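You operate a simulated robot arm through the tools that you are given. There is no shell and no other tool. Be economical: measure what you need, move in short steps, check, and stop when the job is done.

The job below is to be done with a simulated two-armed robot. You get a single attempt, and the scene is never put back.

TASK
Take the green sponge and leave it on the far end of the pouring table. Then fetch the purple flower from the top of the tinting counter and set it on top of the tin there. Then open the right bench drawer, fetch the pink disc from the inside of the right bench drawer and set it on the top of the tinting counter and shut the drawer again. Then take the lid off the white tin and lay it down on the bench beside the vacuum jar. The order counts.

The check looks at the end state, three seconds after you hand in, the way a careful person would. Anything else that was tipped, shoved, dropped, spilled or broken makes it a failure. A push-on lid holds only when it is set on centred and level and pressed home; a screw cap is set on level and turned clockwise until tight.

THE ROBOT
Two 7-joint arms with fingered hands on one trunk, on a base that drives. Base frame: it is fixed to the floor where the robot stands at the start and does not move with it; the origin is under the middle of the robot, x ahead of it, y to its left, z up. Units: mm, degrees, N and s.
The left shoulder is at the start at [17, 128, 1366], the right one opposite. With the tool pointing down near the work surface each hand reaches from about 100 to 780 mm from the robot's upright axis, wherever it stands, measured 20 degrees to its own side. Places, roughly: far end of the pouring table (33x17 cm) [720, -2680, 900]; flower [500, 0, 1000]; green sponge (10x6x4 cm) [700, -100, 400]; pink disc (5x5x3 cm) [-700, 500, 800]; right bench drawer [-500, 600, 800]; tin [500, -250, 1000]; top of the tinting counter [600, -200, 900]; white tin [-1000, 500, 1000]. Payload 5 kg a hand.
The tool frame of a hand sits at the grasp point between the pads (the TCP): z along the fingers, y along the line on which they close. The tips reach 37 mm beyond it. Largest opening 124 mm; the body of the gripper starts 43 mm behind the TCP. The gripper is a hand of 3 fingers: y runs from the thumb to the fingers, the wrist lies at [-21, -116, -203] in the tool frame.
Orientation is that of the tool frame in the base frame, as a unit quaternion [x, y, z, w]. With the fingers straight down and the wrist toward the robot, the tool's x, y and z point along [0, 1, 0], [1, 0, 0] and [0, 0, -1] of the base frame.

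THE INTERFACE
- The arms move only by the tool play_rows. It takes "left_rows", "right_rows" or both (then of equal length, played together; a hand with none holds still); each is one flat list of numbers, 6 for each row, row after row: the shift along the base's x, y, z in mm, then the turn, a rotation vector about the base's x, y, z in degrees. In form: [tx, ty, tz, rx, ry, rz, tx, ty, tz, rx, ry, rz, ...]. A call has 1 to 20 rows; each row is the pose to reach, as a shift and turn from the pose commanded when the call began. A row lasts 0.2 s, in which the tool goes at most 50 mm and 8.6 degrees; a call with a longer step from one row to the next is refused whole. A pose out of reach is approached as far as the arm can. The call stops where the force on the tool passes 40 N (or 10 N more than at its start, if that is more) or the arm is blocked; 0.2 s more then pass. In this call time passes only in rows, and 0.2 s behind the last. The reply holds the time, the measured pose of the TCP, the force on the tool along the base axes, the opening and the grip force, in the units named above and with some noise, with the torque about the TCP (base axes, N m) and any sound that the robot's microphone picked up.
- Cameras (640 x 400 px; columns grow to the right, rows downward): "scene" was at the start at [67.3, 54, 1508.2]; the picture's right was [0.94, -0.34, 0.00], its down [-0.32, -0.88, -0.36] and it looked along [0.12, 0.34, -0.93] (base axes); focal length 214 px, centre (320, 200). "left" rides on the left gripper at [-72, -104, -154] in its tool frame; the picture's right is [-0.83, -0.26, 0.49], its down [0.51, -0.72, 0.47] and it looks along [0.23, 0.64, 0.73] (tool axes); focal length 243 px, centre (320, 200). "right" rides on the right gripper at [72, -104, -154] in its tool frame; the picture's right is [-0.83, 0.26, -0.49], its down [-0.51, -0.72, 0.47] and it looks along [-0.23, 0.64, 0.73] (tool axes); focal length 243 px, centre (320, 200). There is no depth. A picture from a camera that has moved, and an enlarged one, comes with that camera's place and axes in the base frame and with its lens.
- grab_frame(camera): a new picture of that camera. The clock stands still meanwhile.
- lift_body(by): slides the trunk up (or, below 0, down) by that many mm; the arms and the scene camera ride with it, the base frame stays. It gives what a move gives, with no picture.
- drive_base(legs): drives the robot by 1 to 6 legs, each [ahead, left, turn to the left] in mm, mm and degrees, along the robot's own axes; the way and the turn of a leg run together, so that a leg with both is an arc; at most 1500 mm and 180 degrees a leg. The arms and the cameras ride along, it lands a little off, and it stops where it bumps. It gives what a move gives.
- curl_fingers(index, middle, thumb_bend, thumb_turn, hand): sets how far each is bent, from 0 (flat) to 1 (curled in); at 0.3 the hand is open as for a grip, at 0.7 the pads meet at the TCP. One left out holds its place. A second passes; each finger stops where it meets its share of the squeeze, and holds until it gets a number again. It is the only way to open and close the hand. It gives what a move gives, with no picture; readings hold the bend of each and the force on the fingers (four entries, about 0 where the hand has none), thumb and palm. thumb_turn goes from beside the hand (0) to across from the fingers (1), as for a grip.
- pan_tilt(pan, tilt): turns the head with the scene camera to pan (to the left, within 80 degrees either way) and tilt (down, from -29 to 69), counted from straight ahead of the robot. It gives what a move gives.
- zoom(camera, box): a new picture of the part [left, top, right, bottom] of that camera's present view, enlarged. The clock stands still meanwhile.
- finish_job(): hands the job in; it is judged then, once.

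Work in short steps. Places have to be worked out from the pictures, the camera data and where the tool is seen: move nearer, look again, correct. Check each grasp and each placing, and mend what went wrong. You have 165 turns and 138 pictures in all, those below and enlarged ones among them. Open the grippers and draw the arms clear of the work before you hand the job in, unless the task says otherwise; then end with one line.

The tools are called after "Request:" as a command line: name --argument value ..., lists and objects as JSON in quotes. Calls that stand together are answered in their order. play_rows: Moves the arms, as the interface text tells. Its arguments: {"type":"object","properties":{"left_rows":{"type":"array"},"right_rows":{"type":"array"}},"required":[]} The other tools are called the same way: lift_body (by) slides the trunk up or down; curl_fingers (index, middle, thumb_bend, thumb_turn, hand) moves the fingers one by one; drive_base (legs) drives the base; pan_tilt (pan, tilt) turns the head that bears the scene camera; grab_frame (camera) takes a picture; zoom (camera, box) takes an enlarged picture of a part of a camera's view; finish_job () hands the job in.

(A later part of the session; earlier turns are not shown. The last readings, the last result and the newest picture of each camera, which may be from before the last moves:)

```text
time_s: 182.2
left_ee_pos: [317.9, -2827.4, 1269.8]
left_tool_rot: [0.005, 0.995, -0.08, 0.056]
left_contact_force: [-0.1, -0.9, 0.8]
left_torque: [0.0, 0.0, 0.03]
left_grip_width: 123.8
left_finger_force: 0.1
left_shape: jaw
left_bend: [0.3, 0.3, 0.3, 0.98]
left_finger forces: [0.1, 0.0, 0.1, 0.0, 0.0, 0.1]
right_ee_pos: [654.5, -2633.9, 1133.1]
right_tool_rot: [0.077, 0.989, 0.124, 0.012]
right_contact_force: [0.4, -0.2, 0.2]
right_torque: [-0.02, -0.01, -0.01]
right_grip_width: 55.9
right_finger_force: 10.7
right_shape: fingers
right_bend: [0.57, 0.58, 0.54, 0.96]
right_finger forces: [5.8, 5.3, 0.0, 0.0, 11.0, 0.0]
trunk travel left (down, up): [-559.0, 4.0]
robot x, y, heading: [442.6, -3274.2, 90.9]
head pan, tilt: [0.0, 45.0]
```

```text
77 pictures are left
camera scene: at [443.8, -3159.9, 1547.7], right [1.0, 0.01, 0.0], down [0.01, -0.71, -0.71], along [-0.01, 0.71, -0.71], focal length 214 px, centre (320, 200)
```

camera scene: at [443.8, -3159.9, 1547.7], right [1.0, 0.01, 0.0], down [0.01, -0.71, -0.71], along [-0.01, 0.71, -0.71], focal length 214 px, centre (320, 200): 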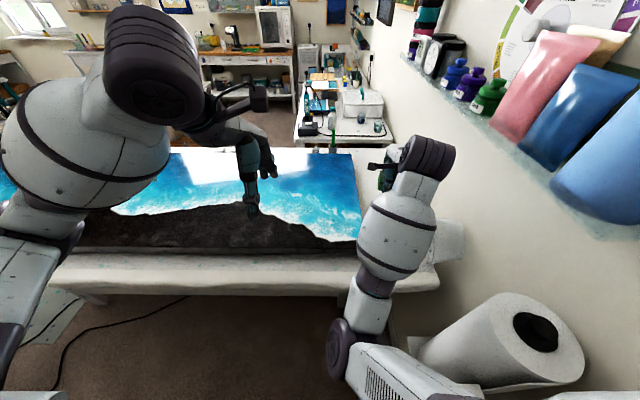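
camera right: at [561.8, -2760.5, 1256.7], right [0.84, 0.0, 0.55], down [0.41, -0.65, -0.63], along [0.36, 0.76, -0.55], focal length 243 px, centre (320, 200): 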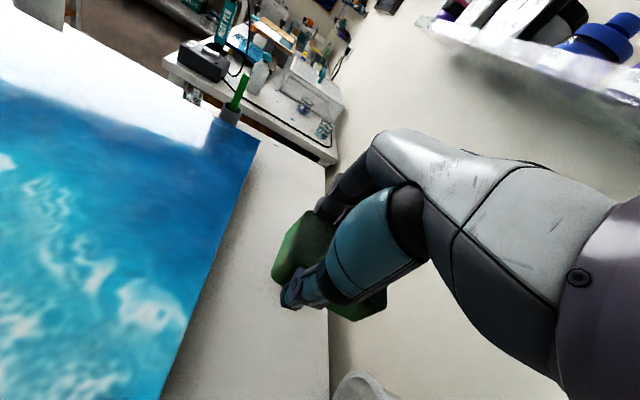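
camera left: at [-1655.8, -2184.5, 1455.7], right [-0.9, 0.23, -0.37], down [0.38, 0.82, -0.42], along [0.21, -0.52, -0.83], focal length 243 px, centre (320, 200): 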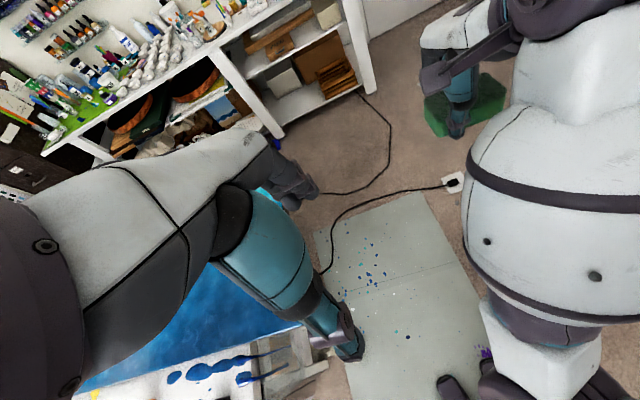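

Table end edge at x≈811 and slab end at 596 agree; the spot is free. I descend toward the table, stopping a bit above.

Request:
play_rows --right_rows '[0, 1, -35, 0, 0, 0, 0, 2, -70, 0, 0, 0, 0, 3, -105, 0, 0, 0, 0, 4, -135, 0, 0, 0, 0, 4, -155, 0, 0, 0, 0, 4, -168, 0, 0, 0]'

Request:
grab_frame --camera "right"

Request:
grab_frame --camera "left"

```text
time_s: 183.6
left_ee_pos: [318.6, -2828.6, 1269.4]
left_tool_rot: [0.006, 0.995, -0.082, 0.056]
left_contact_force: [0.3, 0.6, -0.3]
left_torque: [0.0, -0.01, 0.0]
left_grip_width: 124.1
left_finger_force: 0.0
left_shape: jaw
left_bend: [0.3, 0.3, 0.3, 0.98]
left_finger forces: [0.0, 0.1, 0.1, 0.1, 0.0, 0.0]
right_ee_pos: [656.4, -2632.0, 964.8]
right_tool_rot: [0.077, 0.989, 0.123, 0.013]
right_contact_force: [0.2, 0.4, -0.6]
right_torque: [0.01, 0.01, 0.01]
right_grip_width: 56.1
right_finger_force: 10.8
right_shape: fingers
right_bend: [0.57, 0.58, 0.54, 0.96]
right_finger forces: [5.8, 5.2, 0.0, 0.1, 10.8, 0.0]
trunk travel left (down, up): [-559.0, 4.0]
robot x, y, heading: [445.3, -3278.6, 90.6]
head pan, tilt: [0.0, 45.0]
```

```text
76 pictures are left
camera right: at [562.5, -2756.3, 1088.0], right [0.84, 0.0, 0.55], down [0.41, -0.66, -0.63], along [0.36, 0.76, -0.55], focal length 243 px, centre (320, 200)
```

right: 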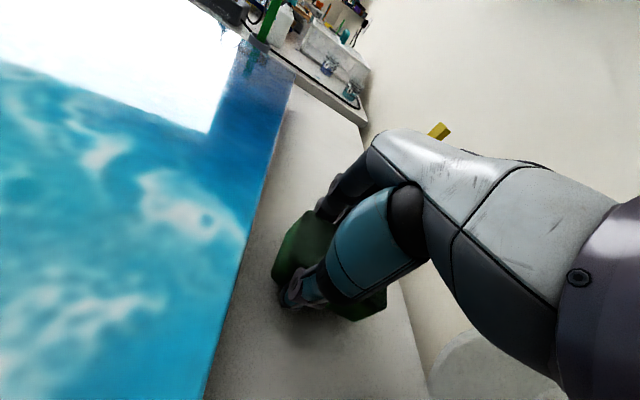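

```text
75 pictures are left
camera left: at [371.8, -2906.1, 1444.8], right [0.87, -0.34, -0.35], down [-0.47, -0.79, -0.4], along [-0.14, 0.52, -0.85], focal length 243 px, centre (320, 200)
```

left: 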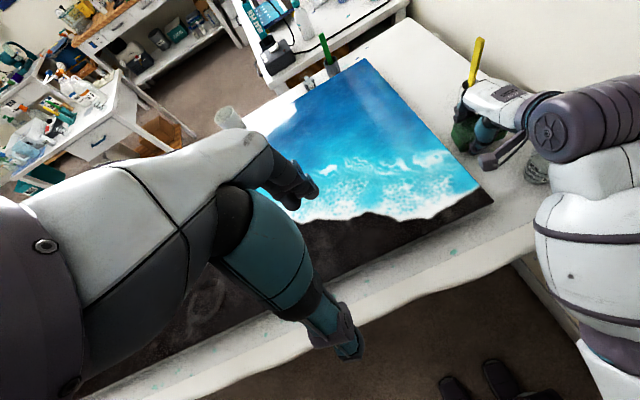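

Clear of glass and brush cup. I shift 12 mm further from the slab and lower until contact.

Request:
play_rows --right_rows '[12, 0, 0, 0, 0, 0, 12, 0, -6, 0, 0, 0, 12, 0, -11, 0, 0, 0, 12, 0, -15, 0, 0, 0, 12, 0, -18, 0, 0, 0]'

```text
time_s: 184.8
left_ee_pos: [317.3, -2830.1, 1271.4]
left_tool_rot: [0.005, 0.995, -0.079, 0.056]
left_contact_force: [0.5, 0.4, 0.0]
left_torque: [0.0, -0.01, 0.0]
left_grip_width: 123.8
left_finger_force: 0.1
left_shape: jaw
left_bend: [0.3, 0.3, 0.3, 0.98]
left_finger forces: [0.0, 0.1, 0.0, 0.0, 0.0, 0.0]
right_ee_pos: [666.5, -2629.1, 950.9]
right_tool_rot: [0.077, 0.989, 0.126, 0.012]
right_contact_force: [0.4, -1.9, 15.4]
right_torque: [-0.59, 0.21, 0.04]
right_grip_width: 55.9
right_finger_force: 19.1
right_shape: fingers
right_bend: [0.57, 0.58, 0.54, 0.96]
right_finger forces: [6.9, 6.5, 0.0, 0.1, 25.4, 0.0]
trunk travel left (down, up): [-559.0, 4.0]
robot x, y, heading: [442.6, -3274.0, 91.0]
head pan, tilt: [0.0, 45.0]
```

Contact at z≈951 as expected. I ease up 2 mm and open the fingers partway.

Request:
play_rows --right_rows '[0, 0, 3, 0, 0, 0]'

Request:
curl_fingers --hand "right" --index 0.42 --middle 0.42 --thumb_bend 0.44

Request:
play_rows --right_rows '[0, 0, 15, 0, 0, 0, 0, 0, 40, 0, 0, 0, 0, 0, 70, 0, 0, 0, 0, 0, 110, 0, 0, 0, 0, 0, 150, 0, 0, 0, -10, -10, 190, 0, 0, 0]'

Request:
grab_frame --camera "left"

Request:
grab_frame --camera "right"

```text
time_s: 185.2
left_ee_pos: [318.2, -2828.4, 1269.0]
left_tool_rot: [0.005, 0.995, -0.081, 0.056]
left_contact_force: [-0.3, -0.4, -0.8]
left_torque: [0.01, -0.03, -0.01]
left_grip_width: 124.0
left_finger_force: 0.1
left_shape: jaw
left_bend: [0.3, 0.3, 0.3, 0.98]
left_finger forces: [0.1, 0.0, 0.0, 0.0, 0.0, 0.0]
right_ee_pos: [666.7, -2630.4, 951.3]
right_tool_rot: [0.076, 0.989, 0.124, 0.013]
right_contact_force: [1.2, 0.9, 8.2]
right_torque: [-0.16, 0.05, 0.01]
right_grip_width: 55.8
right_finger_force: 16.3
right_shape: fingers
right_bend: [0.57, 0.58, 0.55, 0.96]
right_finger forces: [7.6, 6.8, 0.1, 0.0, 17.6, 0.0]
trunk travel left (down, up): [-559.0, 4.0]
robot x, y, heading: [445.7, -3271.7, 90.5]
head pan, tilt: [0.0, 45.0]
```

```text
time_s: 186.2
left_ee_pos: [318.2, -2828.2, 1270.5]
left_tool_rot: [0.005, 0.995, -0.08, 0.057]
left_contact_force: [0.0, 0.3, 1.0]
left_torque: [0.04, -0.01, 0.02]
left_grip_width: 124.1
left_finger_force: 0.1
left_shape: jaw
left_bend: [0.3, 0.3, 0.3, 0.98]
left_finger forces: [0.1, 0.1, 0.0, 0.0, 0.1, 0.0]
right_ee_pos: [666.5, -2630.8, 951.8]
right_tool_rot: [0.077, 0.989, 0.124, 0.013]
right_contact_force: [-0.8, 4.0, 13.4]
right_torque: [-0.35, 0.29, -0.09]
right_grip_width: 82.4
right_finger_force: 6.6
right_shape: fingers
right_bend: [0.42, 0.42, 0.48, 0.97]
right_finger forces: [0.0, 0.1, 0.1, 0.1, 13.0, 0.0]
trunk travel left (down, up): [-559.0, 4.0]
robot x, y, heading: [444.4, -3273.6, 90.8]
head pan, tilt: [0.0, 45.0]
```

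```text
time_s: 187.6
left_ee_pos: [317.9, -2828.3, 1269.3]
left_tool_rot: [0.005, 0.995, -0.08, 0.056]
left_contact_force: [0.2, 0.0, 0.0]
left_torque: [0.03, -0.01, -0.07]
left_grip_width: 123.8
left_finger_force: 0.1
left_shape: jaw
left_bend: [0.3, 0.3, 0.3, 0.98]
left_finger forces: [0.1, 0.0, 0.0, 0.0, 0.0, 0.0]
right_ee_pos: [654.7, -2640.5, 1142.0]
right_tool_rot: [0.077, 0.989, 0.123, 0.013]
right_contact_force: [0.2, -0.2, -0.5]
right_torque: [0.01, -0.02, 0.02]
right_grip_width: 89.0
right_finger_force: 0.0
right_shape: fingers
right_bend: [0.42, 0.42, 0.44, 0.97]
right_finger forces: [0.1, 0.0, 0.0, 0.1, 0.0, 0.0]
trunk travel left (down, up): [-559.0, 4.0]
robot x, y, heading: [446.6, -3271.2, 90.7]
head pan, tilt: [0.0, 45.0]
```

```text
74 pictures are left
camera left: at [370.9, -2906.5, 1445.2], right [0.87, -0.34, -0.35], down [-0.47, -0.79, -0.41], along [-0.14, 0.52, -0.85], focal length 243 px, centre (320, 200)
```

left: 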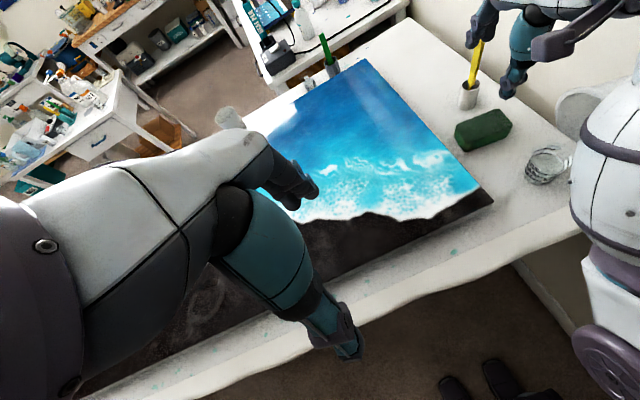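

```text
73 pictures are left
camera right: at [562.7, -2765.5, 1265.4], right [0.84, 0.0, 0.55], down [0.41, -0.66, -0.63], along [0.36, 0.75, -0.55], focal length 243 px, centre (320, 200)
```

right: 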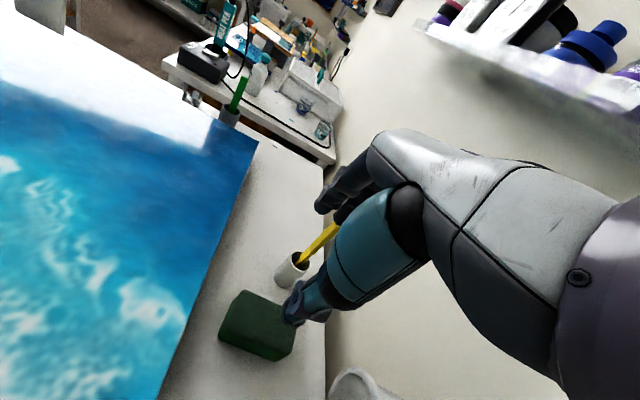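

The sponge lies flat on the far end, between the brush cup and the glass; everything else stands. Now I return: sidestep back along the aisle, turn to face −x and drive out.

Request:
drive_base --legs '[[0, 550, 0], [0, 0, 89], [1200, 0, 0], [1080, 0, 0]]'

```text
time_s: 207.5
left_ee_pos: [-2832.4, -3429.5, 1269.1]
left_tool_rot: [-0.703, 0.704, -0.015, 0.096]
left_contact_force: [0.8, -0.4, -0.2]
left_torque: [0.02, -0.02, -0.01]
left_grip_width: 124.3
left_finger_force: 0.0
left_shape: jaw
left_bend: [0.3, 0.3, 0.3, 0.98]
left_finger forces: [0.0, 0.0, 0.0, 0.1, 0.1, 0.0]
right_ee_pos: [-3024.6, -3093.7, 1142.4]
right_tool_rot: [-0.648, 0.751, 0.096, -0.08]
right_contact_force: [0.3, 0.2, 0.1]
right_torque: [-0.02, -0.05, 0.0]
right_grip_width: 89.0
right_finger_force: 0.1
right_shape: fingers
right_bend: [0.42, 0.42, 0.44, 0.97]
right_finger forces: [0.0, 0.0, 0.0, 0.1, 0.1, 0.0]
trunk travel left (down, up): [-559.0, 4.0]
robot x, y, heading: [-2388.9, -3300.1, -178.9]
head pan, tilt: [0.0, 45.0]
```

Out of the aisle. Now turn right, drive back +y past the mat, turn to face +x and drive back along y≈-1520.

Request:
drive_base --legs '[[0, 0, -91], [1400, 0, 0], [370, 0, 0], [0, 0, -90], [1400, 0, 0], [550, 0, 0]]'

Request:
pan_tilt --pan 50 --tilt 45

Request:
grab_frame --camera "scene"

```text
time_s: 233.6
left_ee_pos: [-35.0, -1375.5, 1269.3]
left_tool_rot: [0.706, 0.701, -0.097, -0.016]
left_contact_force: [-0.6, -0.1, 1.1]
left_torque: [0.03, -0.01, -0.04]
left_grip_width: 123.9
left_finger_force: 0.0
left_shape: jaw
left_bend: [0.3, 0.3, 0.3, 0.98]
left_finger forces: [0.0, 0.1, 0.1, 0.1, 0.0, 0.0]
right_ee_pos: [152.4, -1712.1, 1142.6]
right_tool_rot: [0.753, 0.646, 0.08, 0.096]
right_contact_force: [1.0, 0.4, -0.2]
right_torque: [0.01, -0.01, 0.02]
right_grip_width: 89.1
right_finger_force: 0.0
right_shape: fingers
right_bend: [0.42, 0.42, 0.44, 0.97]
right_finger forces: [0.0, 0.0, 0.0, 0.0, 0.1, 0.0]
trunk travel left (down, up): [-559.0, 4.0]
robot x, y, heading: [-480.2, -1503.7, 0.7]
head pan, tilt: [0.0, 45.0]
```

```text
time_s: 234.8
left_ee_pos: [-34.3, -1374.4, 1270.0]
left_tool_rot: [0.707, 0.701, -0.096, -0.016]
left_contact_force: [-1.0, 0.0, 0.1]
left_torque: [0.01, -0.01, 0.0]
left_grip_width: 124.2
left_finger_force: 0.1
left_shape: jaw
left_bend: [0.3, 0.3, 0.3, 0.98]
left_finger forces: [0.1, 0.1, 0.1, 0.0, 0.1, 0.0]
right_ee_pos: [155.7, -1712.1, 1141.4]
right_tool_rot: [0.754, 0.646, 0.079, 0.095]
right_contact_force: [1.0, 0.8, 0.2]
right_torque: [-0.04, 0.01, -0.02]
right_grip_width: 89.3
right_finger_force: 0.0
right_shape: fingers
right_bend: [0.42, 0.42, 0.44, 0.97]
right_finger forces: [0.0, 0.0, 0.0, 0.0, 0.0, 0.0]
trunk travel left (down, up): [-559.0, 4.0]
robot x, y, heading: [-482.2, -1504.2, 0.8]
head pan, tilt: [50.0, 45.0]
```

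```text
72 pictures are left
camera scene: at [-396.1, -1438.0, 1547.7], right [0.77, -0.63, 0.0], down [-0.45, -0.55, -0.71], along [0.45, 0.55, -0.71], focal length 214 px, centre (320, 200)
```

scene: 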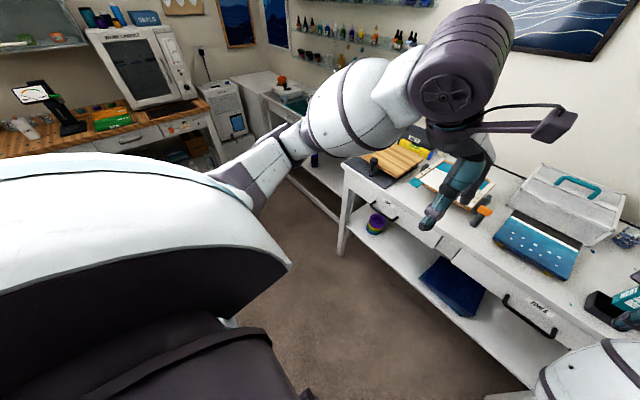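

The floor is clear toward the tinting counter. I sidestep left to y≈-60.

Request:
drive_base --legs '[[100, 1430, 0]]'

Request:
pan_tilt --pan -10 --tilt 40

Request:
grab_frame --camera "scene"

```text
time_s: 247.4
left_ee_pos: [42.9, 45.6, 1268.8]
left_tool_rot: [0.704, 0.703, -0.097, -0.017]
left_contact_force: [-0.2, -0.6, 0.0]
left_torque: [-0.02, 0.01, 0.01]
left_grip_width: 124.0
left_finger_force: 0.1
left_shape: jaw
left_bend: [0.3, 0.3, 0.3, 0.98]
left_finger forces: [0.1, 0.1, 0.0, 0.0, 0.1, 0.1]
right_ee_pos: [234.4, -291.3, 1141.1]
right_tool_rot: [0.752, 0.648, 0.079, 0.095]
right_contact_force: [-1.0, 0.1, -0.6]
right_torque: [-0.02, 0.03, -0.01]
right_grip_width: 89.4
right_finger_force: 0.0
right_shape: fingers
right_bend: [0.42, 0.42, 0.44, 0.97]
right_finger forces: [0.0, 0.1, 0.0, 0.1, 0.0, 0.0]
trunk travel left (down, up): [-559.0, 4.0]
robot x, y, heading: [-403.5, -84.3, 0.9]
head pan, tilt: [50.0, 45.0]
```

```text
time_s: 248.7
left_ee_pos: [44.4, 47.0, 1270.2]
left_tool_rot: [0.705, 0.703, -0.097, -0.016]
left_contact_force: [0.3, 0.5, 0.8]
left_torque: [0.0, 0.0, 0.0]
left_grip_width: 124.2
left_finger_force: 0.0
left_shape: jaw
left_bend: [0.3, 0.3, 0.3, 0.98]
left_finger forces: [0.0, 0.1, 0.1, 0.1, 0.0, 0.1]
right_ee_pos: [235.1, -291.0, 1140.3]
right_tool_rot: [0.751, 0.648, 0.079, 0.095]
right_contact_force: [0.5, -0.4, 0.6]
right_torque: [0.01, 0.03, 0.04]
right_grip_width: 89.0
right_finger_force: 0.0
right_shape: fingers
right_bend: [0.42, 0.42, 0.44, 0.97]
right_finger forces: [0.0, 0.1, 0.0, 0.0, 0.1, 0.1]
trunk travel left (down, up): [-559.0, 4.0]
robot x, y, heading: [-401.1, -82.7, 1.0]
head pan, tilt: [-10.0, 40.0]
```

```text
71 pictures are left
camera scene: at [-284.9, -95.4, 1554.9], right [-0.15, -0.99, 0.0], down [-0.64, 0.1, -0.77], along [0.76, -0.12, -0.64], focal length 214 px, centre (320, 200)
```

scene: 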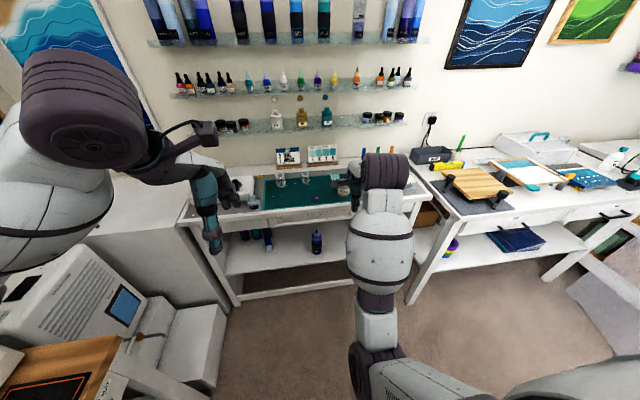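

Flower confirmed near [480,-200]. I drive 230 mm ahead and shift the right hand left, looking with its camera.

Request:
drive_base --legs '[[230, 0, 0]]'

Request:
play_rows --right_rows '[-25, 15, 0, 0, 3, 0, -50, 30, 0, 0, 6, 0, -75, 50, 0, 0, 9, 0, -80, 60, 0, 0, 12, 0, -80, 60, 0, 0, 13, 0]'

Request:
grab_frame --camera "right"

```text
time_s: 250.4
left_ee_pos: [272.9, 50.8, 1271.3]
left_tool_rot: [0.705, 0.703, -0.096, -0.015]
left_contact_force: [-0.2, -0.5, 0.4]
left_torque: [-0.01, 0.0, -0.03]
left_grip_width: 123.9
left_finger_force: 0.1
left_shape: jaw
left_bend: [0.3, 0.3, 0.3, 0.98]
left_finger forces: [0.0, 0.0, 0.1, 0.1, 0.1, 0.0]
right_ee_pos: [464.1, -286.1, 1142.8]
right_tool_rot: [0.752, 0.648, 0.08, 0.096]
right_contact_force: [0.1, 0.1, 0.1]
right_torque: [-0.02, -0.02, 0.01]
right_grip_width: 89.3
right_finger_force: 0.1
right_shape: fingers
right_bend: [0.42, 0.42, 0.44, 0.97]
right_finger forces: [0.1, 0.0, 0.0, 0.1, 0.0, 0.0]
trunk travel left (down, up): [-559.0, 4.0]
robot x, y, heading: [-173.4, -80.0, 1.1]
head pan, tilt: [-10.0, 40.0]
```

```text
time_s: 251.6
left_ee_pos: [275.1, 49.9, 1269.2]
left_tool_rot: [0.704, 0.703, -0.098, -0.016]
left_contact_force: [-0.7, 0.2, 0.4]
left_torque: [-0.04, -0.03, 0.02]
left_grip_width: 124.0
left_finger_force: 0.0
left_shape: jaw
left_bend: [0.3, 0.3, 0.3, 0.98]
left_finger forces: [0.0, 0.1, 0.1, 0.1, 0.1, 0.1]
right_ee_pos: [385.4, -227.4, 1142.2]
right_tool_rot: [0.756, 0.654, -0.007, 0.021]
right_contact_force: [-0.2, -0.9, 0.1]
right_torque: [0.04, 0.0, -0.02]
right_grip_width: 89.0
right_finger_force: 0.1
right_shape: fingers
right_bend: [0.42, 0.42, 0.44, 0.97]
right_finger forces: [0.0, 0.0, 0.0, 0.1, 0.0, 0.0]
trunk travel left (down, up): [-559.0, 4.0]
robot x, y, heading: [-169.7, -80.1, 0.8]
head pan, tilt: [-10.0, 40.0]
```

```text
70 pictures are left
camera right: at [291.0, -133.4, 1291.0], right [0.13, -0.84, 0.53], down [-0.78, -0.42, -0.47], along [0.61, -0.35, -0.71], focal length 243 px, centre (320, 200)
```

right: 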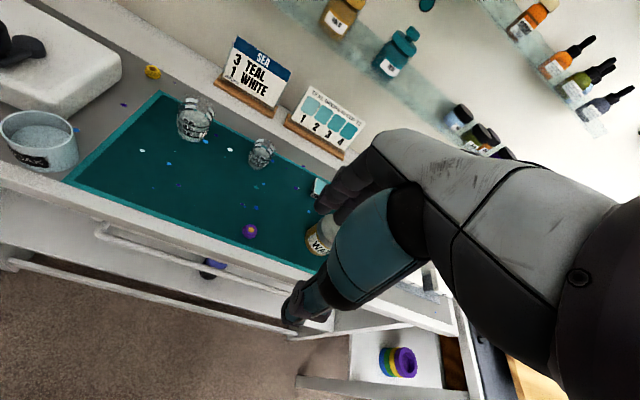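

Flower at ≈[480,-199]. I zoom in to see its size and shape.

Request:
zoom --camera "right" --box '[210, 200, 340, 280]'

Request:
zoom --camera "scene" --box '[260, 140, 420, 240]'

```text
4.92 times, centred on (275, 240) of right
camera zoom: at [291.0, -133.4, 1291.0], right [0.13, -0.84, 0.53], down [-0.78, -0.42, -0.47], along [0.61, -0.35, -0.71], focal length 1194 px, centre (542, 3)
```

zoom: 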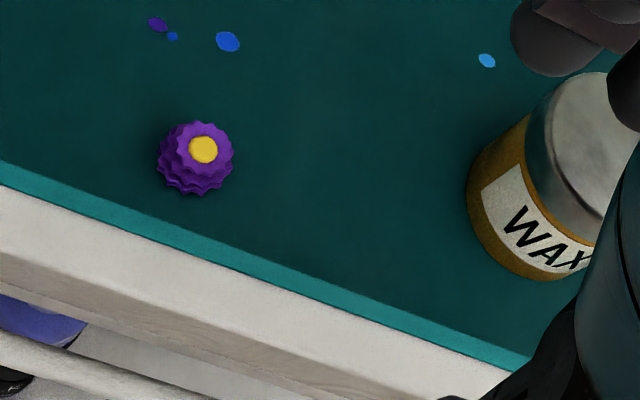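

```text
4.00 times, centred on (340, 190) of scene
camera zoom: at [-53.6, -91.5, 1555.0], right [-0.16, -0.99, 0.0], down [-0.63, 0.1, -0.77], along [0.76, -0.12, -0.64], focal length 858 px, centre (240, 240)
```

zoom: 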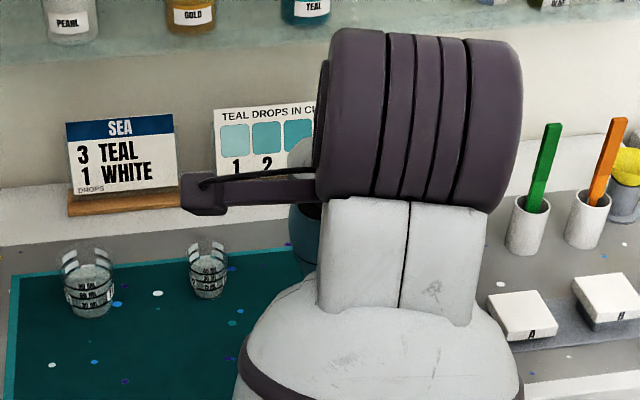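

The flower is a small two-tier piece, about 25 mm across and 20–25 mm high. I narrow the hand and move above it.

Request:
curl_fingers --hand "right" --index 0.48 --middle 0.48 --thumb_bend 0.48

Request:
play_rows --right_rows '[25, 10, -20, 0, 0, 0, 50, 20, -50, 0, 0, 0, 75, 28, -85, 0, 0, 0, 95, 28, -120, 0, 0, 0, 95, 28, -145, 0, 0, 0]'

Request:
grab_frame --camera "right"

Request:
grab_frame --camera "left"

```text
time_s: 252.6
left_ee_pos: [275.1, 51.0, 1270.0]
left_tool_rot: [0.705, 0.703, -0.096, -0.016]
left_contact_force: [-0.3, 0.2, 0.7]
left_torque: [-0.03, 0.02, 0.02]
left_grip_width: 124.1
left_finger_force: 0.0
left_shape: jaw
left_bend: [0.3, 0.3, 0.3, 0.98]
left_finger forces: [0.0, 0.0, 0.1, 0.1, 0.0, 0.0]
right_ee_pos: [385.7, -225.7, 1142.2]
right_tool_rot: [0.756, 0.655, -0.007, 0.022]
right_contact_force: [-0.6, -0.1, 0.1]
right_torque: [-0.01, 0.0, 0.02]
right_grip_width: 74.6
right_finger_force: 0.1
right_shape: fingers
right_bend: [0.48, 0.48, 0.48, 0.97]
right_finger forces: [0.0, 0.0, 0.1, 0.1, 0.1, 0.0]
trunk travel left (down, up): [-559.0, 4.0]
robot x, y, heading: [-167.2, -78.1, 0.9]
head pan, tilt: [-10.0, 40.0]
```

```text
time_s: 253.8
left_ee_pos: [275.5, 48.8, 1268.1]
left_tool_rot: [0.704, 0.703, -0.097, -0.016]
left_contact_force: [0.4, -0.2, 0.5]
left_torque: [-0.01, -0.04, 0.01]
left_grip_width: 124.0
left_finger_force: 0.0
left_shape: jaw
left_bend: [0.3, 0.3, 0.3, 0.98]
left_finger forces: [0.0, 0.0, 0.0, 0.1, 0.1, 0.0]
right_ee_pos: [481.0, -196.6, 996.7]
right_tool_rot: [0.755, 0.655, -0.006, 0.022]
right_contact_force: [-0.1, -0.4, -0.6]
right_torque: [0.01, 0.02, 0.02]
right_grip_width: 74.5
right_finger_force: 0.1
right_shape: fingers
right_bend: [0.48, 0.48, 0.48, 0.97]
right_finger forces: [0.0, 0.0, 0.0, 0.0, 0.0, 0.1]
trunk travel left (down, up): [-559.0, 4.0]
robot x, y, heading: [-172.0, -82.2, 1.2]
head pan, tilt: [-10.0, 40.0]
```

```text
67 pictures are left
camera right: at [386.6, -104.7, 1146.2], right [0.13, -0.84, 0.53], down [-0.78, -0.42, -0.47], along [0.62, -0.35, -0.71], focal length 243 px, centre (320, 200)
```

right: 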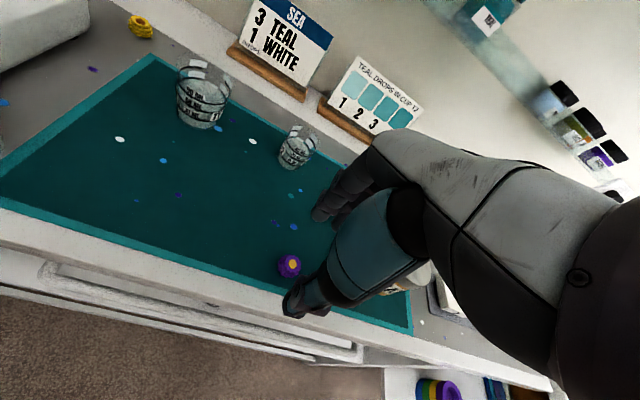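

```text
66 pictures are left
camera left: at [197.1, -4.1, 1444.9], right [-0.33, -0.88, -0.35], down [-0.79, 0.46, -0.4], along [0.51, 0.14, -0.85], focal length 243 px, centre (320, 200)
```

left: 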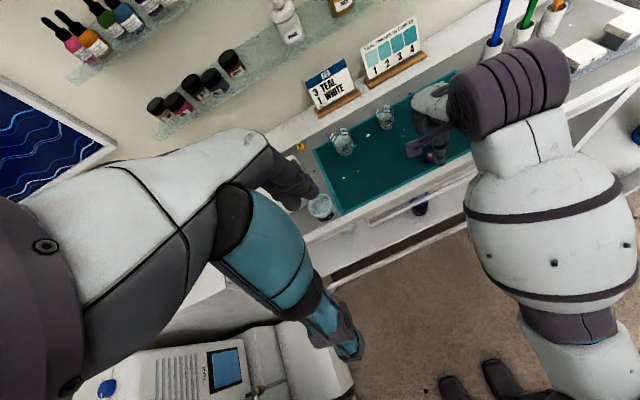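

Flower refined to ≈[485,-196]; TCP at [481,-197]. I lower to z≈951.

Request:
play_rows --right_rows '[3, 2, -15, 0, 0, 0, 4, 2, -30, 0, 0, 0, 4, 2, -40, 0, 0, 0, 4, 2, -46, 0, 0, 0]'

Request:
zoom --camera "right" --box '[240, 180, 400, 340]'

```text
time_s: 254.8
left_ee_pos: [275.4, 50.1, 1268.5]
left_tool_rot: [0.705, 0.702, -0.097, -0.016]
left_contact_force: [0.2, 0.6, -0.9]
left_torque: [0.01, 0.01, -0.02]
left_grip_width: 124.0
left_finger_force: 0.1
left_shape: jaw
left_bend: [0.3, 0.3, 0.3, 0.98]
left_finger forces: [0.0, 0.0, 0.0, 0.1, 0.0, 0.1]
right_ee_pos: [485.8, -197.4, 950.4]
right_tool_rot: [0.756, 0.654, -0.007, 0.022]
right_contact_force: [1.1, -0.1, 0.1]
right_torque: [0.03, 0.03, -0.01]
right_grip_width: 74.7
right_finger_force: 0.0
right_shape: fingers
right_bend: [0.48, 0.48, 0.48, 0.97]
right_finger forces: [0.0, 0.0, 0.0, 0.1, 0.1, 0.1]
trunk travel left (down, up): [-559.0, 4.0]
robot x, y, heading: [-168.4, -81.1, 0.7]
head pan, tilt: [-10.0, 40.0]
```

```text
2.50 times, centred on (320, 260) of right
camera zoom: at [390.5, -104.2, 1099.2], right [0.13, -0.84, 0.53], down [-0.78, -0.42, -0.47], along [0.61, -0.35, -0.71], focal length 606 px, centre (320, 50)
```

zoom: 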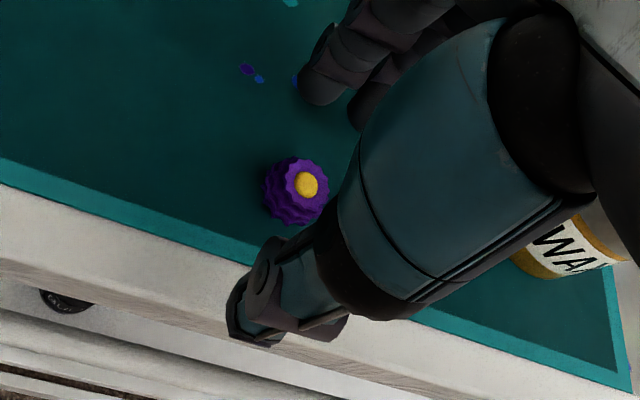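

Nearly centred; the flower is ~5 mm to the left (+y) of the closing line. I shift +4 mm and close.

Request:
play_rows --right_rows '[-1, 4, -1, 0, 0, 0]'

Request:
curl_fingers --hand "right" --index 0.68 --middle 0.68 --thumb_bend 0.66

Request:
zoom --camera "right" --box '[240, 180, 400, 340]'

```text
time_s: 255.2
left_ee_pos: [275.4, 50.4, 1269.5]
left_tool_rot: [0.705, 0.703, -0.097, -0.017]
left_contact_force: [0.9, 0.3, -0.2]
left_torque: [0.01, -0.02, -0.02]
left_grip_width: 124.1
left_finger_force: 0.0
left_shape: jaw
left_bend: [0.3, 0.3, 0.3, 0.98]
left_finger forces: [0.0, 0.0, 0.1, 0.1, 0.1, 0.0]
right_ee_pos: [484.5, -193.2, 948.4]
right_tool_rot: [0.755, 0.655, -0.007, 0.022]
right_contact_force: [1.0, 0.3, -0.8]
right_torque: [-0.04, -0.03, -0.01]
right_grip_width: 74.5
right_finger_force: 0.1
right_shape: fingers
right_bend: [0.48, 0.48, 0.48, 0.97]
right_finger forces: [0.0, 0.1, 0.1, 0.0, 0.1, 0.1]
trunk travel left (down, up): [-559.0, 4.0]
robot x, y, heading: [-169.7, -80.3, 1.1]
head pan, tilt: [-10.0, 40.0]
```

```text
time_s: 256.2
left_ee_pos: [275.2, 49.2, 1269.6]
left_tool_rot: [0.705, 0.703, -0.096, -0.016]
left_contact_force: [-0.4, 0.1, -0.3]
left_torque: [-0.01, -0.01, 0.01]
left_grip_width: 123.9
left_finger_force: 0.0
left_shape: jaw
left_bend: [0.3, 0.3, 0.3, 0.98]
left_finger forces: [0.1, 0.0, 0.0, 0.1, 0.0, 0.1]
right_ee_pos: [484.8, -193.3, 949.0]
right_tool_rot: [0.756, 0.654, -0.006, 0.022]
right_contact_force: [0.5, 0.0, -1.3]
right_torque: [-0.01, -0.02, 0.01]
right_grip_width: 16.3
right_finger_force: 0.1
right_shape: fingers
right_bend: [0.68, 0.68, 0.66, 0.97]
right_finger forces: [0.0, 0.0, 0.0, 0.0, 0.1, 0.0]
trunk travel left (down, up): [-559.0, 4.0]
robot x, y, heading: [-168.2, -81.8, 1.0]
head pan, tilt: [-10.0, 40.0]
```

```text
2.50 times, centred on (320, 260) of right
camera zoom: at [389.2, -100.3, 1097.8], right [0.13, -0.84, 0.53], down [-0.78, -0.42, -0.47], along [0.61, -0.35, -0.71], focal length 606 px, centre (320, 50)
```

zoom: 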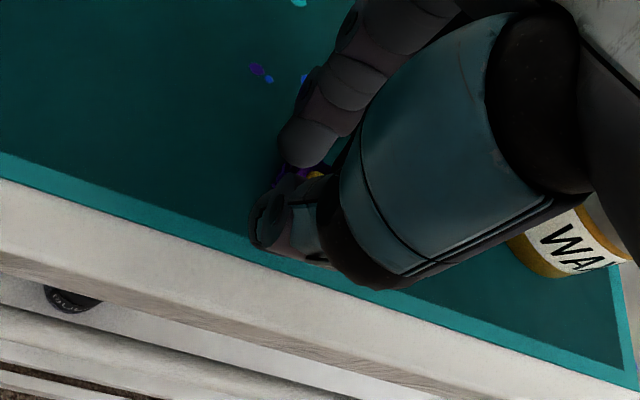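

Fingers reached their setting without squeezing (16 mm). I close further to see whether they meet the flower.

Request:
curl_fingers --hand "right" --index 0.76 --middle 0.76 --thumb_bend 0.74

Request:
zoom --camera "right" --box '[240, 180, 400, 340]'

```text
time_s: 257.2
left_ee_pos: [275.1, 49.9, 1268.3]
left_tool_rot: [0.705, 0.703, -0.096, -0.016]
left_contact_force: [0.4, -0.8, 0.1]
left_torque: [0.0, 0.0, 0.03]
left_grip_width: 124.0
left_finger_force: 0.0
left_shape: jaw
left_bend: [0.3, 0.3, 0.3, 0.98]
left_finger forces: [0.1, 0.0, 0.1, 0.0, 0.0, 0.1]
right_ee_pos: [483.3, -193.1, 948.7]
right_tool_rot: [0.756, 0.655, -0.007, 0.022]
right_contact_force: [-0.2, 0.2, 0.4]
right_torque: [0.01, 0.02, 0.01]
right_grip_width: 0.7
right_finger_force: 0.0
right_shape: fingers
right_bend: [0.75, 0.76, 0.71, 0.97]
right_finger forces: [0.0, 0.0, 0.1, 0.0, 0.0, 0.0]
trunk travel left (down, up): [-559.0, 4.0]
robot x, y, heading: [-170.4, -77.5, 1.0]
head pan, tilt: [-10.0, 40.0]
```

```text
2.50 times, centred on (320, 260) of right
camera zoom: at [389.2, -100.3, 1097.8], right [0.13, -0.84, 0.53], down [-0.78, -0.42, -0.47], along [0.61, -0.35, -0.71], focal length 606 px, centre (320, 50)
```

zoom: 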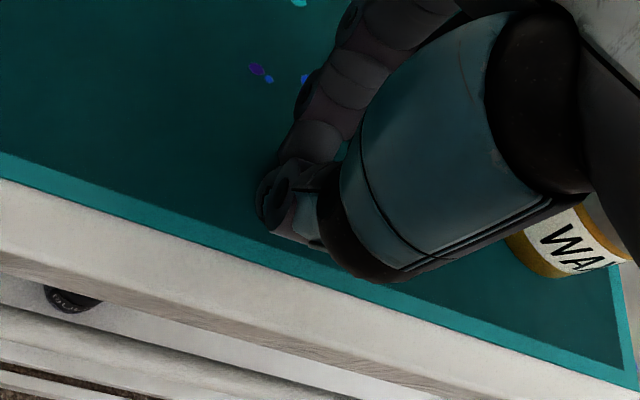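

The fingers closed above the flower: tips rise as they curl. I lift, set a narrower opening (~45 mm), and go lower this time.

Request:
play_rows --right_rows '[0, 0, 15, 0, 0, 0, 0, 0, 30, 0, 0, 0]'

Request:
curl_fingers --hand "right" --index 0.58 --middle 0.58 --thumb_bend 0.58

Request:
zoom --camera "right" --box '[240, 180, 400, 340]'

```text
time_s: 257.8
left_ee_pos: [274.7, 50.2, 1270.1]
left_tool_rot: [0.705, 0.703, -0.096, -0.016]
left_contact_force: [0.4, 1.1, -0.5]
left_torque: [0.03, 0.0, 0.02]
left_grip_width: 124.1
left_finger_force: 0.0
left_shape: jaw
left_bend: [0.3, 0.3, 0.3, 0.98]
left_finger forces: [0.0, 0.1, 0.0, 0.0, 0.0, 0.1]
right_ee_pos: [483.6, -192.8, 979.9]
right_tool_rot: [0.756, 0.654, -0.006, 0.023]
right_contact_force: [0.3, -0.3, -0.5]
right_torque: [-0.01, 0.0, -0.02]
right_grip_width: 0.1
right_finger_force: 0.0
right_shape: fingers
right_bend: [0.75, 0.76, 0.71, 0.97]
right_finger forces: [0.1, 0.0, 0.1, 0.1, 0.0, 0.0]
trunk travel left (down, up): [-559.0, 4.0]
robot x, y, heading: [-171.8, -82.2, 0.9]
head pan, tilt: [-10.0, 40.0]
```

```text
time_s: 258.8
left_ee_pos: [275.2, 51.3, 1270.4]
left_tool_rot: [0.705, 0.703, -0.097, -0.016]
left_contact_force: [0.3, 0.7, 0.0]
left_torque: [0.01, -0.01, -0.04]
left_grip_width: 124.0
left_finger_force: 0.0
left_shape: jaw
left_bend: [0.3, 0.3, 0.3, 0.98]
left_finger forces: [0.0, 0.1, 0.0, 0.0, 0.1, 0.1]
right_ee_pos: [483.1, -192.7, 980.2]
right_tool_rot: [0.756, 0.654, -0.005, 0.021]
right_contact_force: [0.6, 0.1, 0.8]
right_torque: [0.01, -0.03, -0.01]
right_grip_width: 45.6
right_finger_force: 0.0
right_shape: fingers
right_bend: [0.57, 0.57, 0.57, 0.97]
right_finger forces: [0.1, 0.1, 0.0, 0.0, 0.0, 0.0]
trunk travel left (down, up): [-559.0, 4.0]
robot x, y, heading: [-171.3, -78.6, 1.0]
head pan, tilt: [-10.0, 40.0]
```

```text
2.50 times, centred on (320, 260) of right
camera zoom: at [389.6, -99.6, 1128.7], right [0.13, -0.84, 0.53], down [-0.78, -0.42, -0.47], along [0.61, -0.35, -0.71], focal length 606 px, centre (320, 50)
```

zoom: 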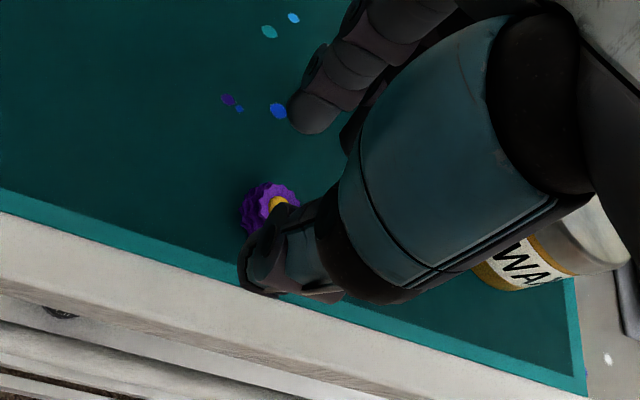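

Flower still at ≈[484,-193], right under the TCP. I lower until light contact.

Request:
play_rows --right_rows '[0, 0, -15, 0, 0, 0, 0, 0, -28, 0, 0, 0, 0, 0, -36, 0, 0, 0, 0, 0, -41, 0, 0, 0]'

Request:
zoom --camera "right" --box '[240, 180, 400, 340]'

```text
time_s: 259.8
left_ee_pos: [275.0, 49.3, 1269.7]
left_tool_rot: [0.705, 0.702, -0.097, -0.016]
left_contact_force: [-1.1, 0.7, -0.4]
left_torque: [-0.01, 0.02, -0.01]
left_grip_width: 123.9
left_finger_force: 0.0
left_shape: jaw
left_bend: [0.3, 0.3, 0.3, 0.98]
left_finger forces: [0.0, 0.1, 0.1, 0.1, 0.0, 0.0]
right_ee_pos: [483.8, -193.3, 937.4]
right_tool_rot: [0.756, 0.655, -0.006, 0.023]
right_contact_force: [-0.1, -0.6, -0.4]
right_torque: [-0.03, 0.0, -0.01]
right_grip_width: 45.5
right_finger_force: 0.1
right_shape: fingers
right_bend: [0.57, 0.57, 0.57, 0.97]
right_finger forces: [0.0, 0.0, 0.0, 0.0, 0.1, 0.1]
trunk travel left (down, up): [-559.0, 4.0]
robot x, y, heading: [-170.5, -81.1, 1.1]
head pan, tilt: [-10.0, 40.0]
```

```text
2.50 times, centred on (320, 260) of right
camera zoom: at [389.5, -99.7, 1086.4], right [0.13, -0.84, 0.53], down [-0.78, -0.42, -0.47], along [0.61, -0.35, -0.71], focal length 606 px, centre (320, 50)
```

zoom: 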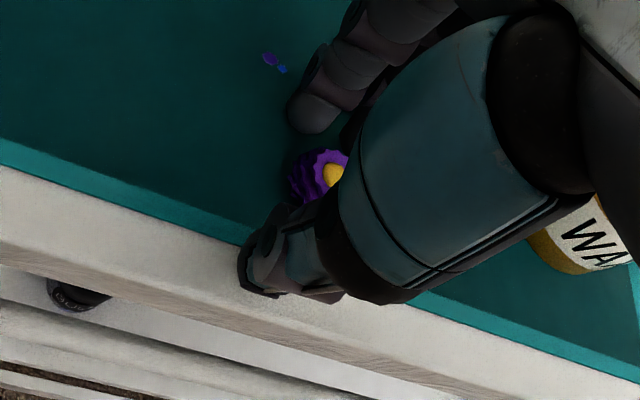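

Tips are now lower and still without contact. I close again.

Request:
curl_fingers --hand "right" --index 0.7 --middle 0.7 --thumb_bend 0.7

Request:
zoom --camera "right" --box '[240, 180, 400, 340]'

```text
time_s: 260.8
left_ee_pos: [274.5, 48.9, 1269.5]
left_tool_rot: [0.704, 0.703, -0.096, -0.016]
left_contact_force: [-0.7, -0.7, -0.4]
left_torque: [0.0, -0.03, -0.01]
left_grip_width: 124.2
left_finger_force: 0.1
left_shape: jaw
left_bend: [0.3, 0.3, 0.3, 0.98]
left_finger forces: [0.0, 0.0, 0.0, 0.0, 0.0, 0.0]
right_ee_pos: [484.8, -192.1, 938.4]
right_tool_rot: [0.756, 0.654, -0.006, 0.022]
right_contact_force: [1.1, -0.1, 2.7]
right_torque: [-0.05, -0.02, 0.01]
right_grip_width: 12.0
right_finger_force: 3.7
right_shape: fingers
right_bend: [0.69, 0.68, 0.68, 0.97]
right_finger forces: [0.9, 3.8, 0.0, 0.1, 3.0, 0.0]
trunk travel left (down, up): [-559.0, 4.0]
robot x, y, heading: [-171.9, -80.2, 1.2]
head pan, tilt: [-10.0, 40.0]
```

```text
2.50 times, centred on (320, 260) of right
camera zoom: at [389.3, -99.7, 1086.8], right [0.13, -0.84, 0.53], down [-0.78, -0.42, -0.47], along [0.61, -0.35, -0.71], focal length 606 px, centre (320, 50)
```

zoom: 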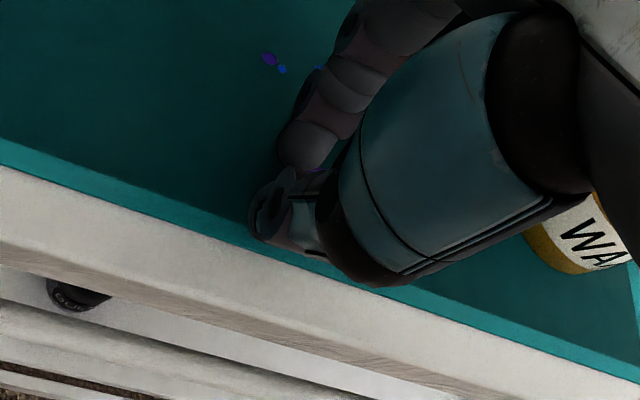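

Only a light touch on the top tier. I reopen slightly, lower 8 mm more, and close again.

Request:
curl_fingers --hand "right" --index 0.6 --middle 0.6 --thumb_bend 0.6

Request:
play_rows --right_rows '[0, 0, -4, 0, 0, 0, 0, 0, -8, 0, 0, 0, 0, 0, -11, 0, 0, 0]'

Request:
curl_fingers --hand "right" --index 0.72 --middle 0.72 --thumb_bend 0.72

Request:
zoom --camera "right" --box '[240, 180, 400, 340]'

```text
time_s: 261.8
left_ee_pos: [275.9, 49.6, 1269.6]
left_tool_rot: [0.705, 0.703, -0.096, -0.016]
left_contact_force: [0.1, -0.1, 0.3]
left_torque: [-0.08, 0.0, 0.0]
left_grip_width: 124.0
left_finger_force: 0.0
left_shape: jaw
left_bend: [0.3, 0.3, 0.3, 0.98]
left_finger forces: [0.0, 0.0, 0.0, 0.0, 0.0, 0.0]
right_ee_pos: [484.1, -193.5, 937.0]
right_tool_rot: [0.756, 0.654, -0.006, 0.022]
right_contact_force: [0.3, -0.2, -0.1]
right_torque: [0.01, 0.02, -0.05]
right_grip_width: 36.2
right_finger_force: 0.0
right_shape: fingers
right_bend: [0.6, 0.6, 0.6, 0.97]
right_finger forces: [0.1, 0.0, 0.1, 0.0, 0.1, 0.0]
trunk travel left (down, up): [-559.0, 4.0]
robot x, y, heading: [-173.2, -78.1, 1.3]
head pan, tilt: [-10.0, 40.0]
```

```text
time_s: 262.6
left_ee_pos: [272.5, 49.4, 1273.1]
left_tool_rot: [0.705, 0.702, -0.095, -0.015]
left_contact_force: [-0.2, 0.0, -0.1]
left_torque: [-0.04, -0.05, 0.03]
left_grip_width: 123.9
left_finger_force: 0.1
left_shape: jaw
left_bend: [0.3, 0.3, 0.3, 0.98]
left_finger forces: [0.0, 0.1, 0.0, 0.1, 0.0, 0.0]
right_ee_pos: [483.7, -192.5, 932.2]
right_tool_rot: [0.756, 0.654, -0.002, 0.024]
right_contact_force: [1.2, -0.6, 24.6]
right_torque: [0.15, -0.6, -0.03]
right_grip_width: 36.0
right_finger_force: 11.9
right_shape: fingers
right_bend: [0.6, 0.6, 0.6, 0.97]
right_finger forces: [20.9, 0.1, 0.1, 0.0, 3.2, 0.0]
trunk travel left (down, up): [-559.0, 4.0]
robot x, y, heading: [-169.5, -79.6, 0.9]
head pan, tilt: [-10.0, 40.0]
```

```text
time_s: 263.5
left_ee_pos: [274.0, 48.6, 1268.2]
left_tool_rot: [0.704, 0.703, -0.097, -0.016]
left_contact_force: [-0.2, 0.6, 0.7]
left_torque: [0.02, -0.02, 0.01]
left_grip_width: 123.9
left_finger_force: 0.1
left_shape: jaw
left_bend: [0.3, 0.3, 0.3, 0.98]
left_finger forces: [0.0, 0.1, 0.0, 0.0, 0.1, 0.1]
right_ee_pos: [483.8, -193.0, 933.0]
right_tool_rot: [0.756, 0.654, -0.003, 0.025]
right_contact_force: [-1.8, -2.3, 23.2]
right_torque: [0.23, 0.59, 0.09]
right_grip_width: 16.7
right_finger_force: 23.3
right_shape: fingers
right_bend: [0.71, 0.67, 0.67, 0.96]
right_finger forces: [4.7, 8.7, 0.1, 0.0, 32.4, 0.1]
trunk travel left (down, up): [-559.0, 4.0]
robot x, y, heading: [-172.5, -83.9, 1.1]
head pan, tilt: [-10.0, 40.0]
stopped (right hand): the force on the tool passed its limit at 41 N (the readings are from after the stop); the commanded pose is now the measured one
```

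```text
2.50 times, centred on (320, 260) of right
camera zoom: at [387.8, -100.0, 1079.2], right [0.12, -0.84, 0.53], down [-0.77, -0.42, -0.48], along [0.62, -0.35, -0.7], focal length 606 px, centre (320, 50)
```

zoom: 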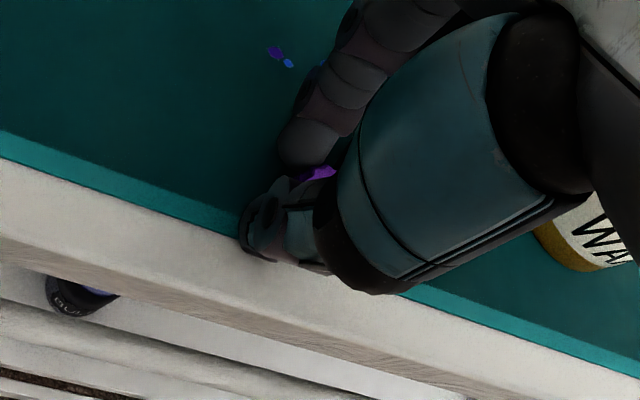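

All three digits press on it now (16.7 mm). I lift gently and check.

Request:
play_rows --right_rows '[0, 0, 5, 0, 0, 0, 0, 0, 15, 0, 0, 0, 0, 0, 30, 0, 0, 0, 0, 0, 50, 0, 0, 0, 0, 0, 70, 0, 0, 0]'

Request:
zoom --camera "right" --box '[240, 180, 400, 340]'

```text
time_s: 264.7
left_ee_pos: [274.6, 50.0, 1270.4]
left_tool_rot: [0.704, 0.703, -0.097, -0.017]
left_contact_force: [0.2, -0.1, -0.1]
left_torque: [-0.03, -0.02, -0.02]
left_grip_width: 124.0
left_finger_force: 0.1
left_shape: jaw
left_bend: [0.3, 0.3, 0.3, 0.98]
left_finger forces: [0.0, 0.1, 0.1, 0.1, 0.0, 0.1]
right_ee_pos: [485.4, -191.5, 998.9]
right_tool_rot: [0.756, 0.655, -0.004, 0.023]
right_contact_force: [0.6, 0.0, -0.2]
right_torque: [0.03, 0.0, -0.01]
right_grip_width: 16.4
right_finger_force: 10.5
right_shape: fingers
right_bend: [0.71, 0.71, 0.67, 0.96]
right_finger forces: [4.6, 7.4, 0.0, 0.0, 9.6, 0.1]
trunk travel left (down, up): [-559.0, 4.0]
robot x, y, heading: [-168.8, -81.0, 1.2]
head pan, tilt: [-10.0, 40.0]
```

```text
2.50 times, centred on (320, 260) of right
camera zoom: at [389.9, -98.7, 1147.2], right [0.13, -0.84, 0.53], down [-0.78, -0.42, -0.47], along [0.62, -0.35, -0.7], focal length 606 px, centre (320, 50)
```

zoom: 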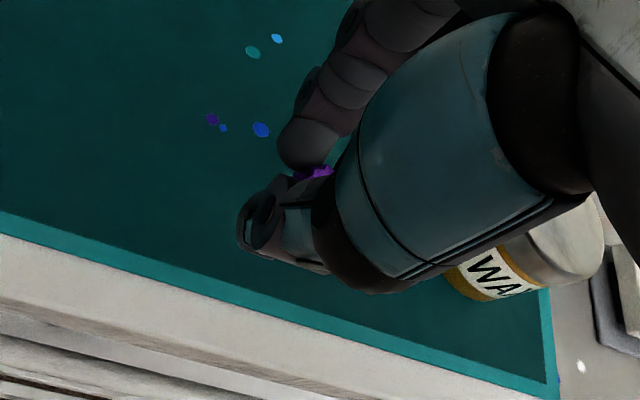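

The flower is lifted. I raise it further and look at its attitude with the left camera and the tin's place with the right one.

Request:
play_rows --right_rows '[0, 0, 40, 0, 0, 0, 0, 0, 80, 0, 0, 0, 0, 0, 100, 0, 0, 0]'

Request:
zoom --camera "left" --box '[380, 60, 540, 180]'

Request:
grab_frame --camera "right"

```text
time_s: 265.5
left_ee_pos: [273.8, 49.7, 1267.9]
left_tool_rot: [0.705, 0.703, -0.096, -0.017]
left_contact_force: [-0.2, 0.6, 0.1]
left_torque: [0.0, -0.03, -0.01]
left_grip_width: 124.3
left_finger_force: 0.1
left_shape: jaw
left_bend: [0.3, 0.3, 0.3, 0.98]
left_finger forces: [0.0, 0.0, 0.1, 0.0, 0.0, 0.1]
right_ee_pos: [485.9, -193.0, 1099.9]
right_tool_rot: [0.756, 0.655, -0.005, 0.023]
right_contact_force: [0.3, -0.7, -0.3]
right_torque: [0.02, -0.03, -0.02]
right_grip_width: 16.3
right_finger_force: 10.8
right_shape: fingers
right_bend: [0.71, 0.71, 0.67, 0.96]
right_finger forces: [4.6, 7.6, 0.0, 0.1, 9.5, 0.0]
trunk travel left (down, up): [-559.0, 4.0]
robot x, y, heading: [-170.1, -79.8, 1.0]
head pan, tilt: [-10.0, 40.0]
```

```text
3.33 times, centred on (460, 120) of left
camera zoom: at [197.5, -3.9, 1444.9], right [-0.33, -0.88, -0.35], down [-0.79, 0.46, -0.4], along [0.51, 0.14, -0.85], focal length 809 px, centre (-147, 467)
```

zoom: 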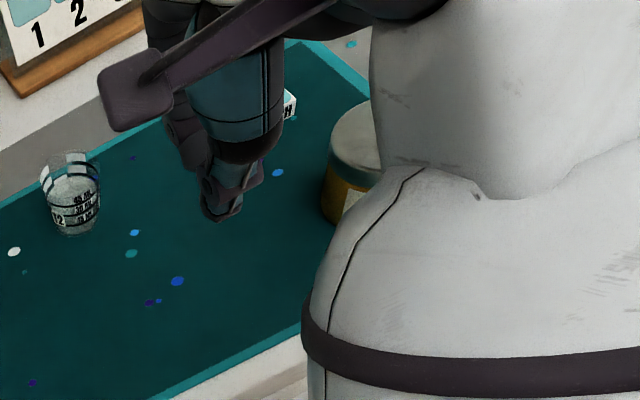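

```text
56 pictures are left
camera right: at [390.0, -99.7, 1248.7], right [0.13, -0.84, 0.53], down [-0.78, -0.42, -0.47], along [0.62, -0.35, -0.7], focal length 243 px, centre (320, 200)
```

right: 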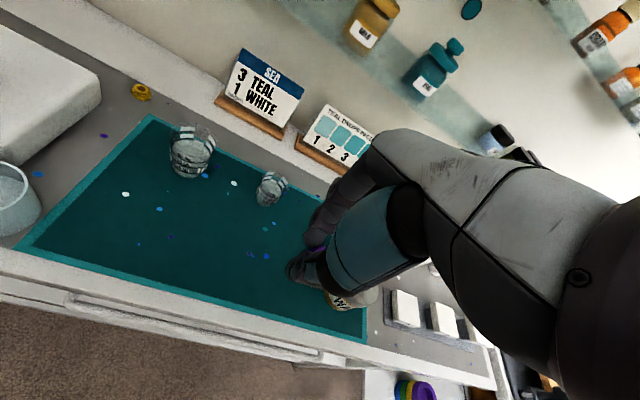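

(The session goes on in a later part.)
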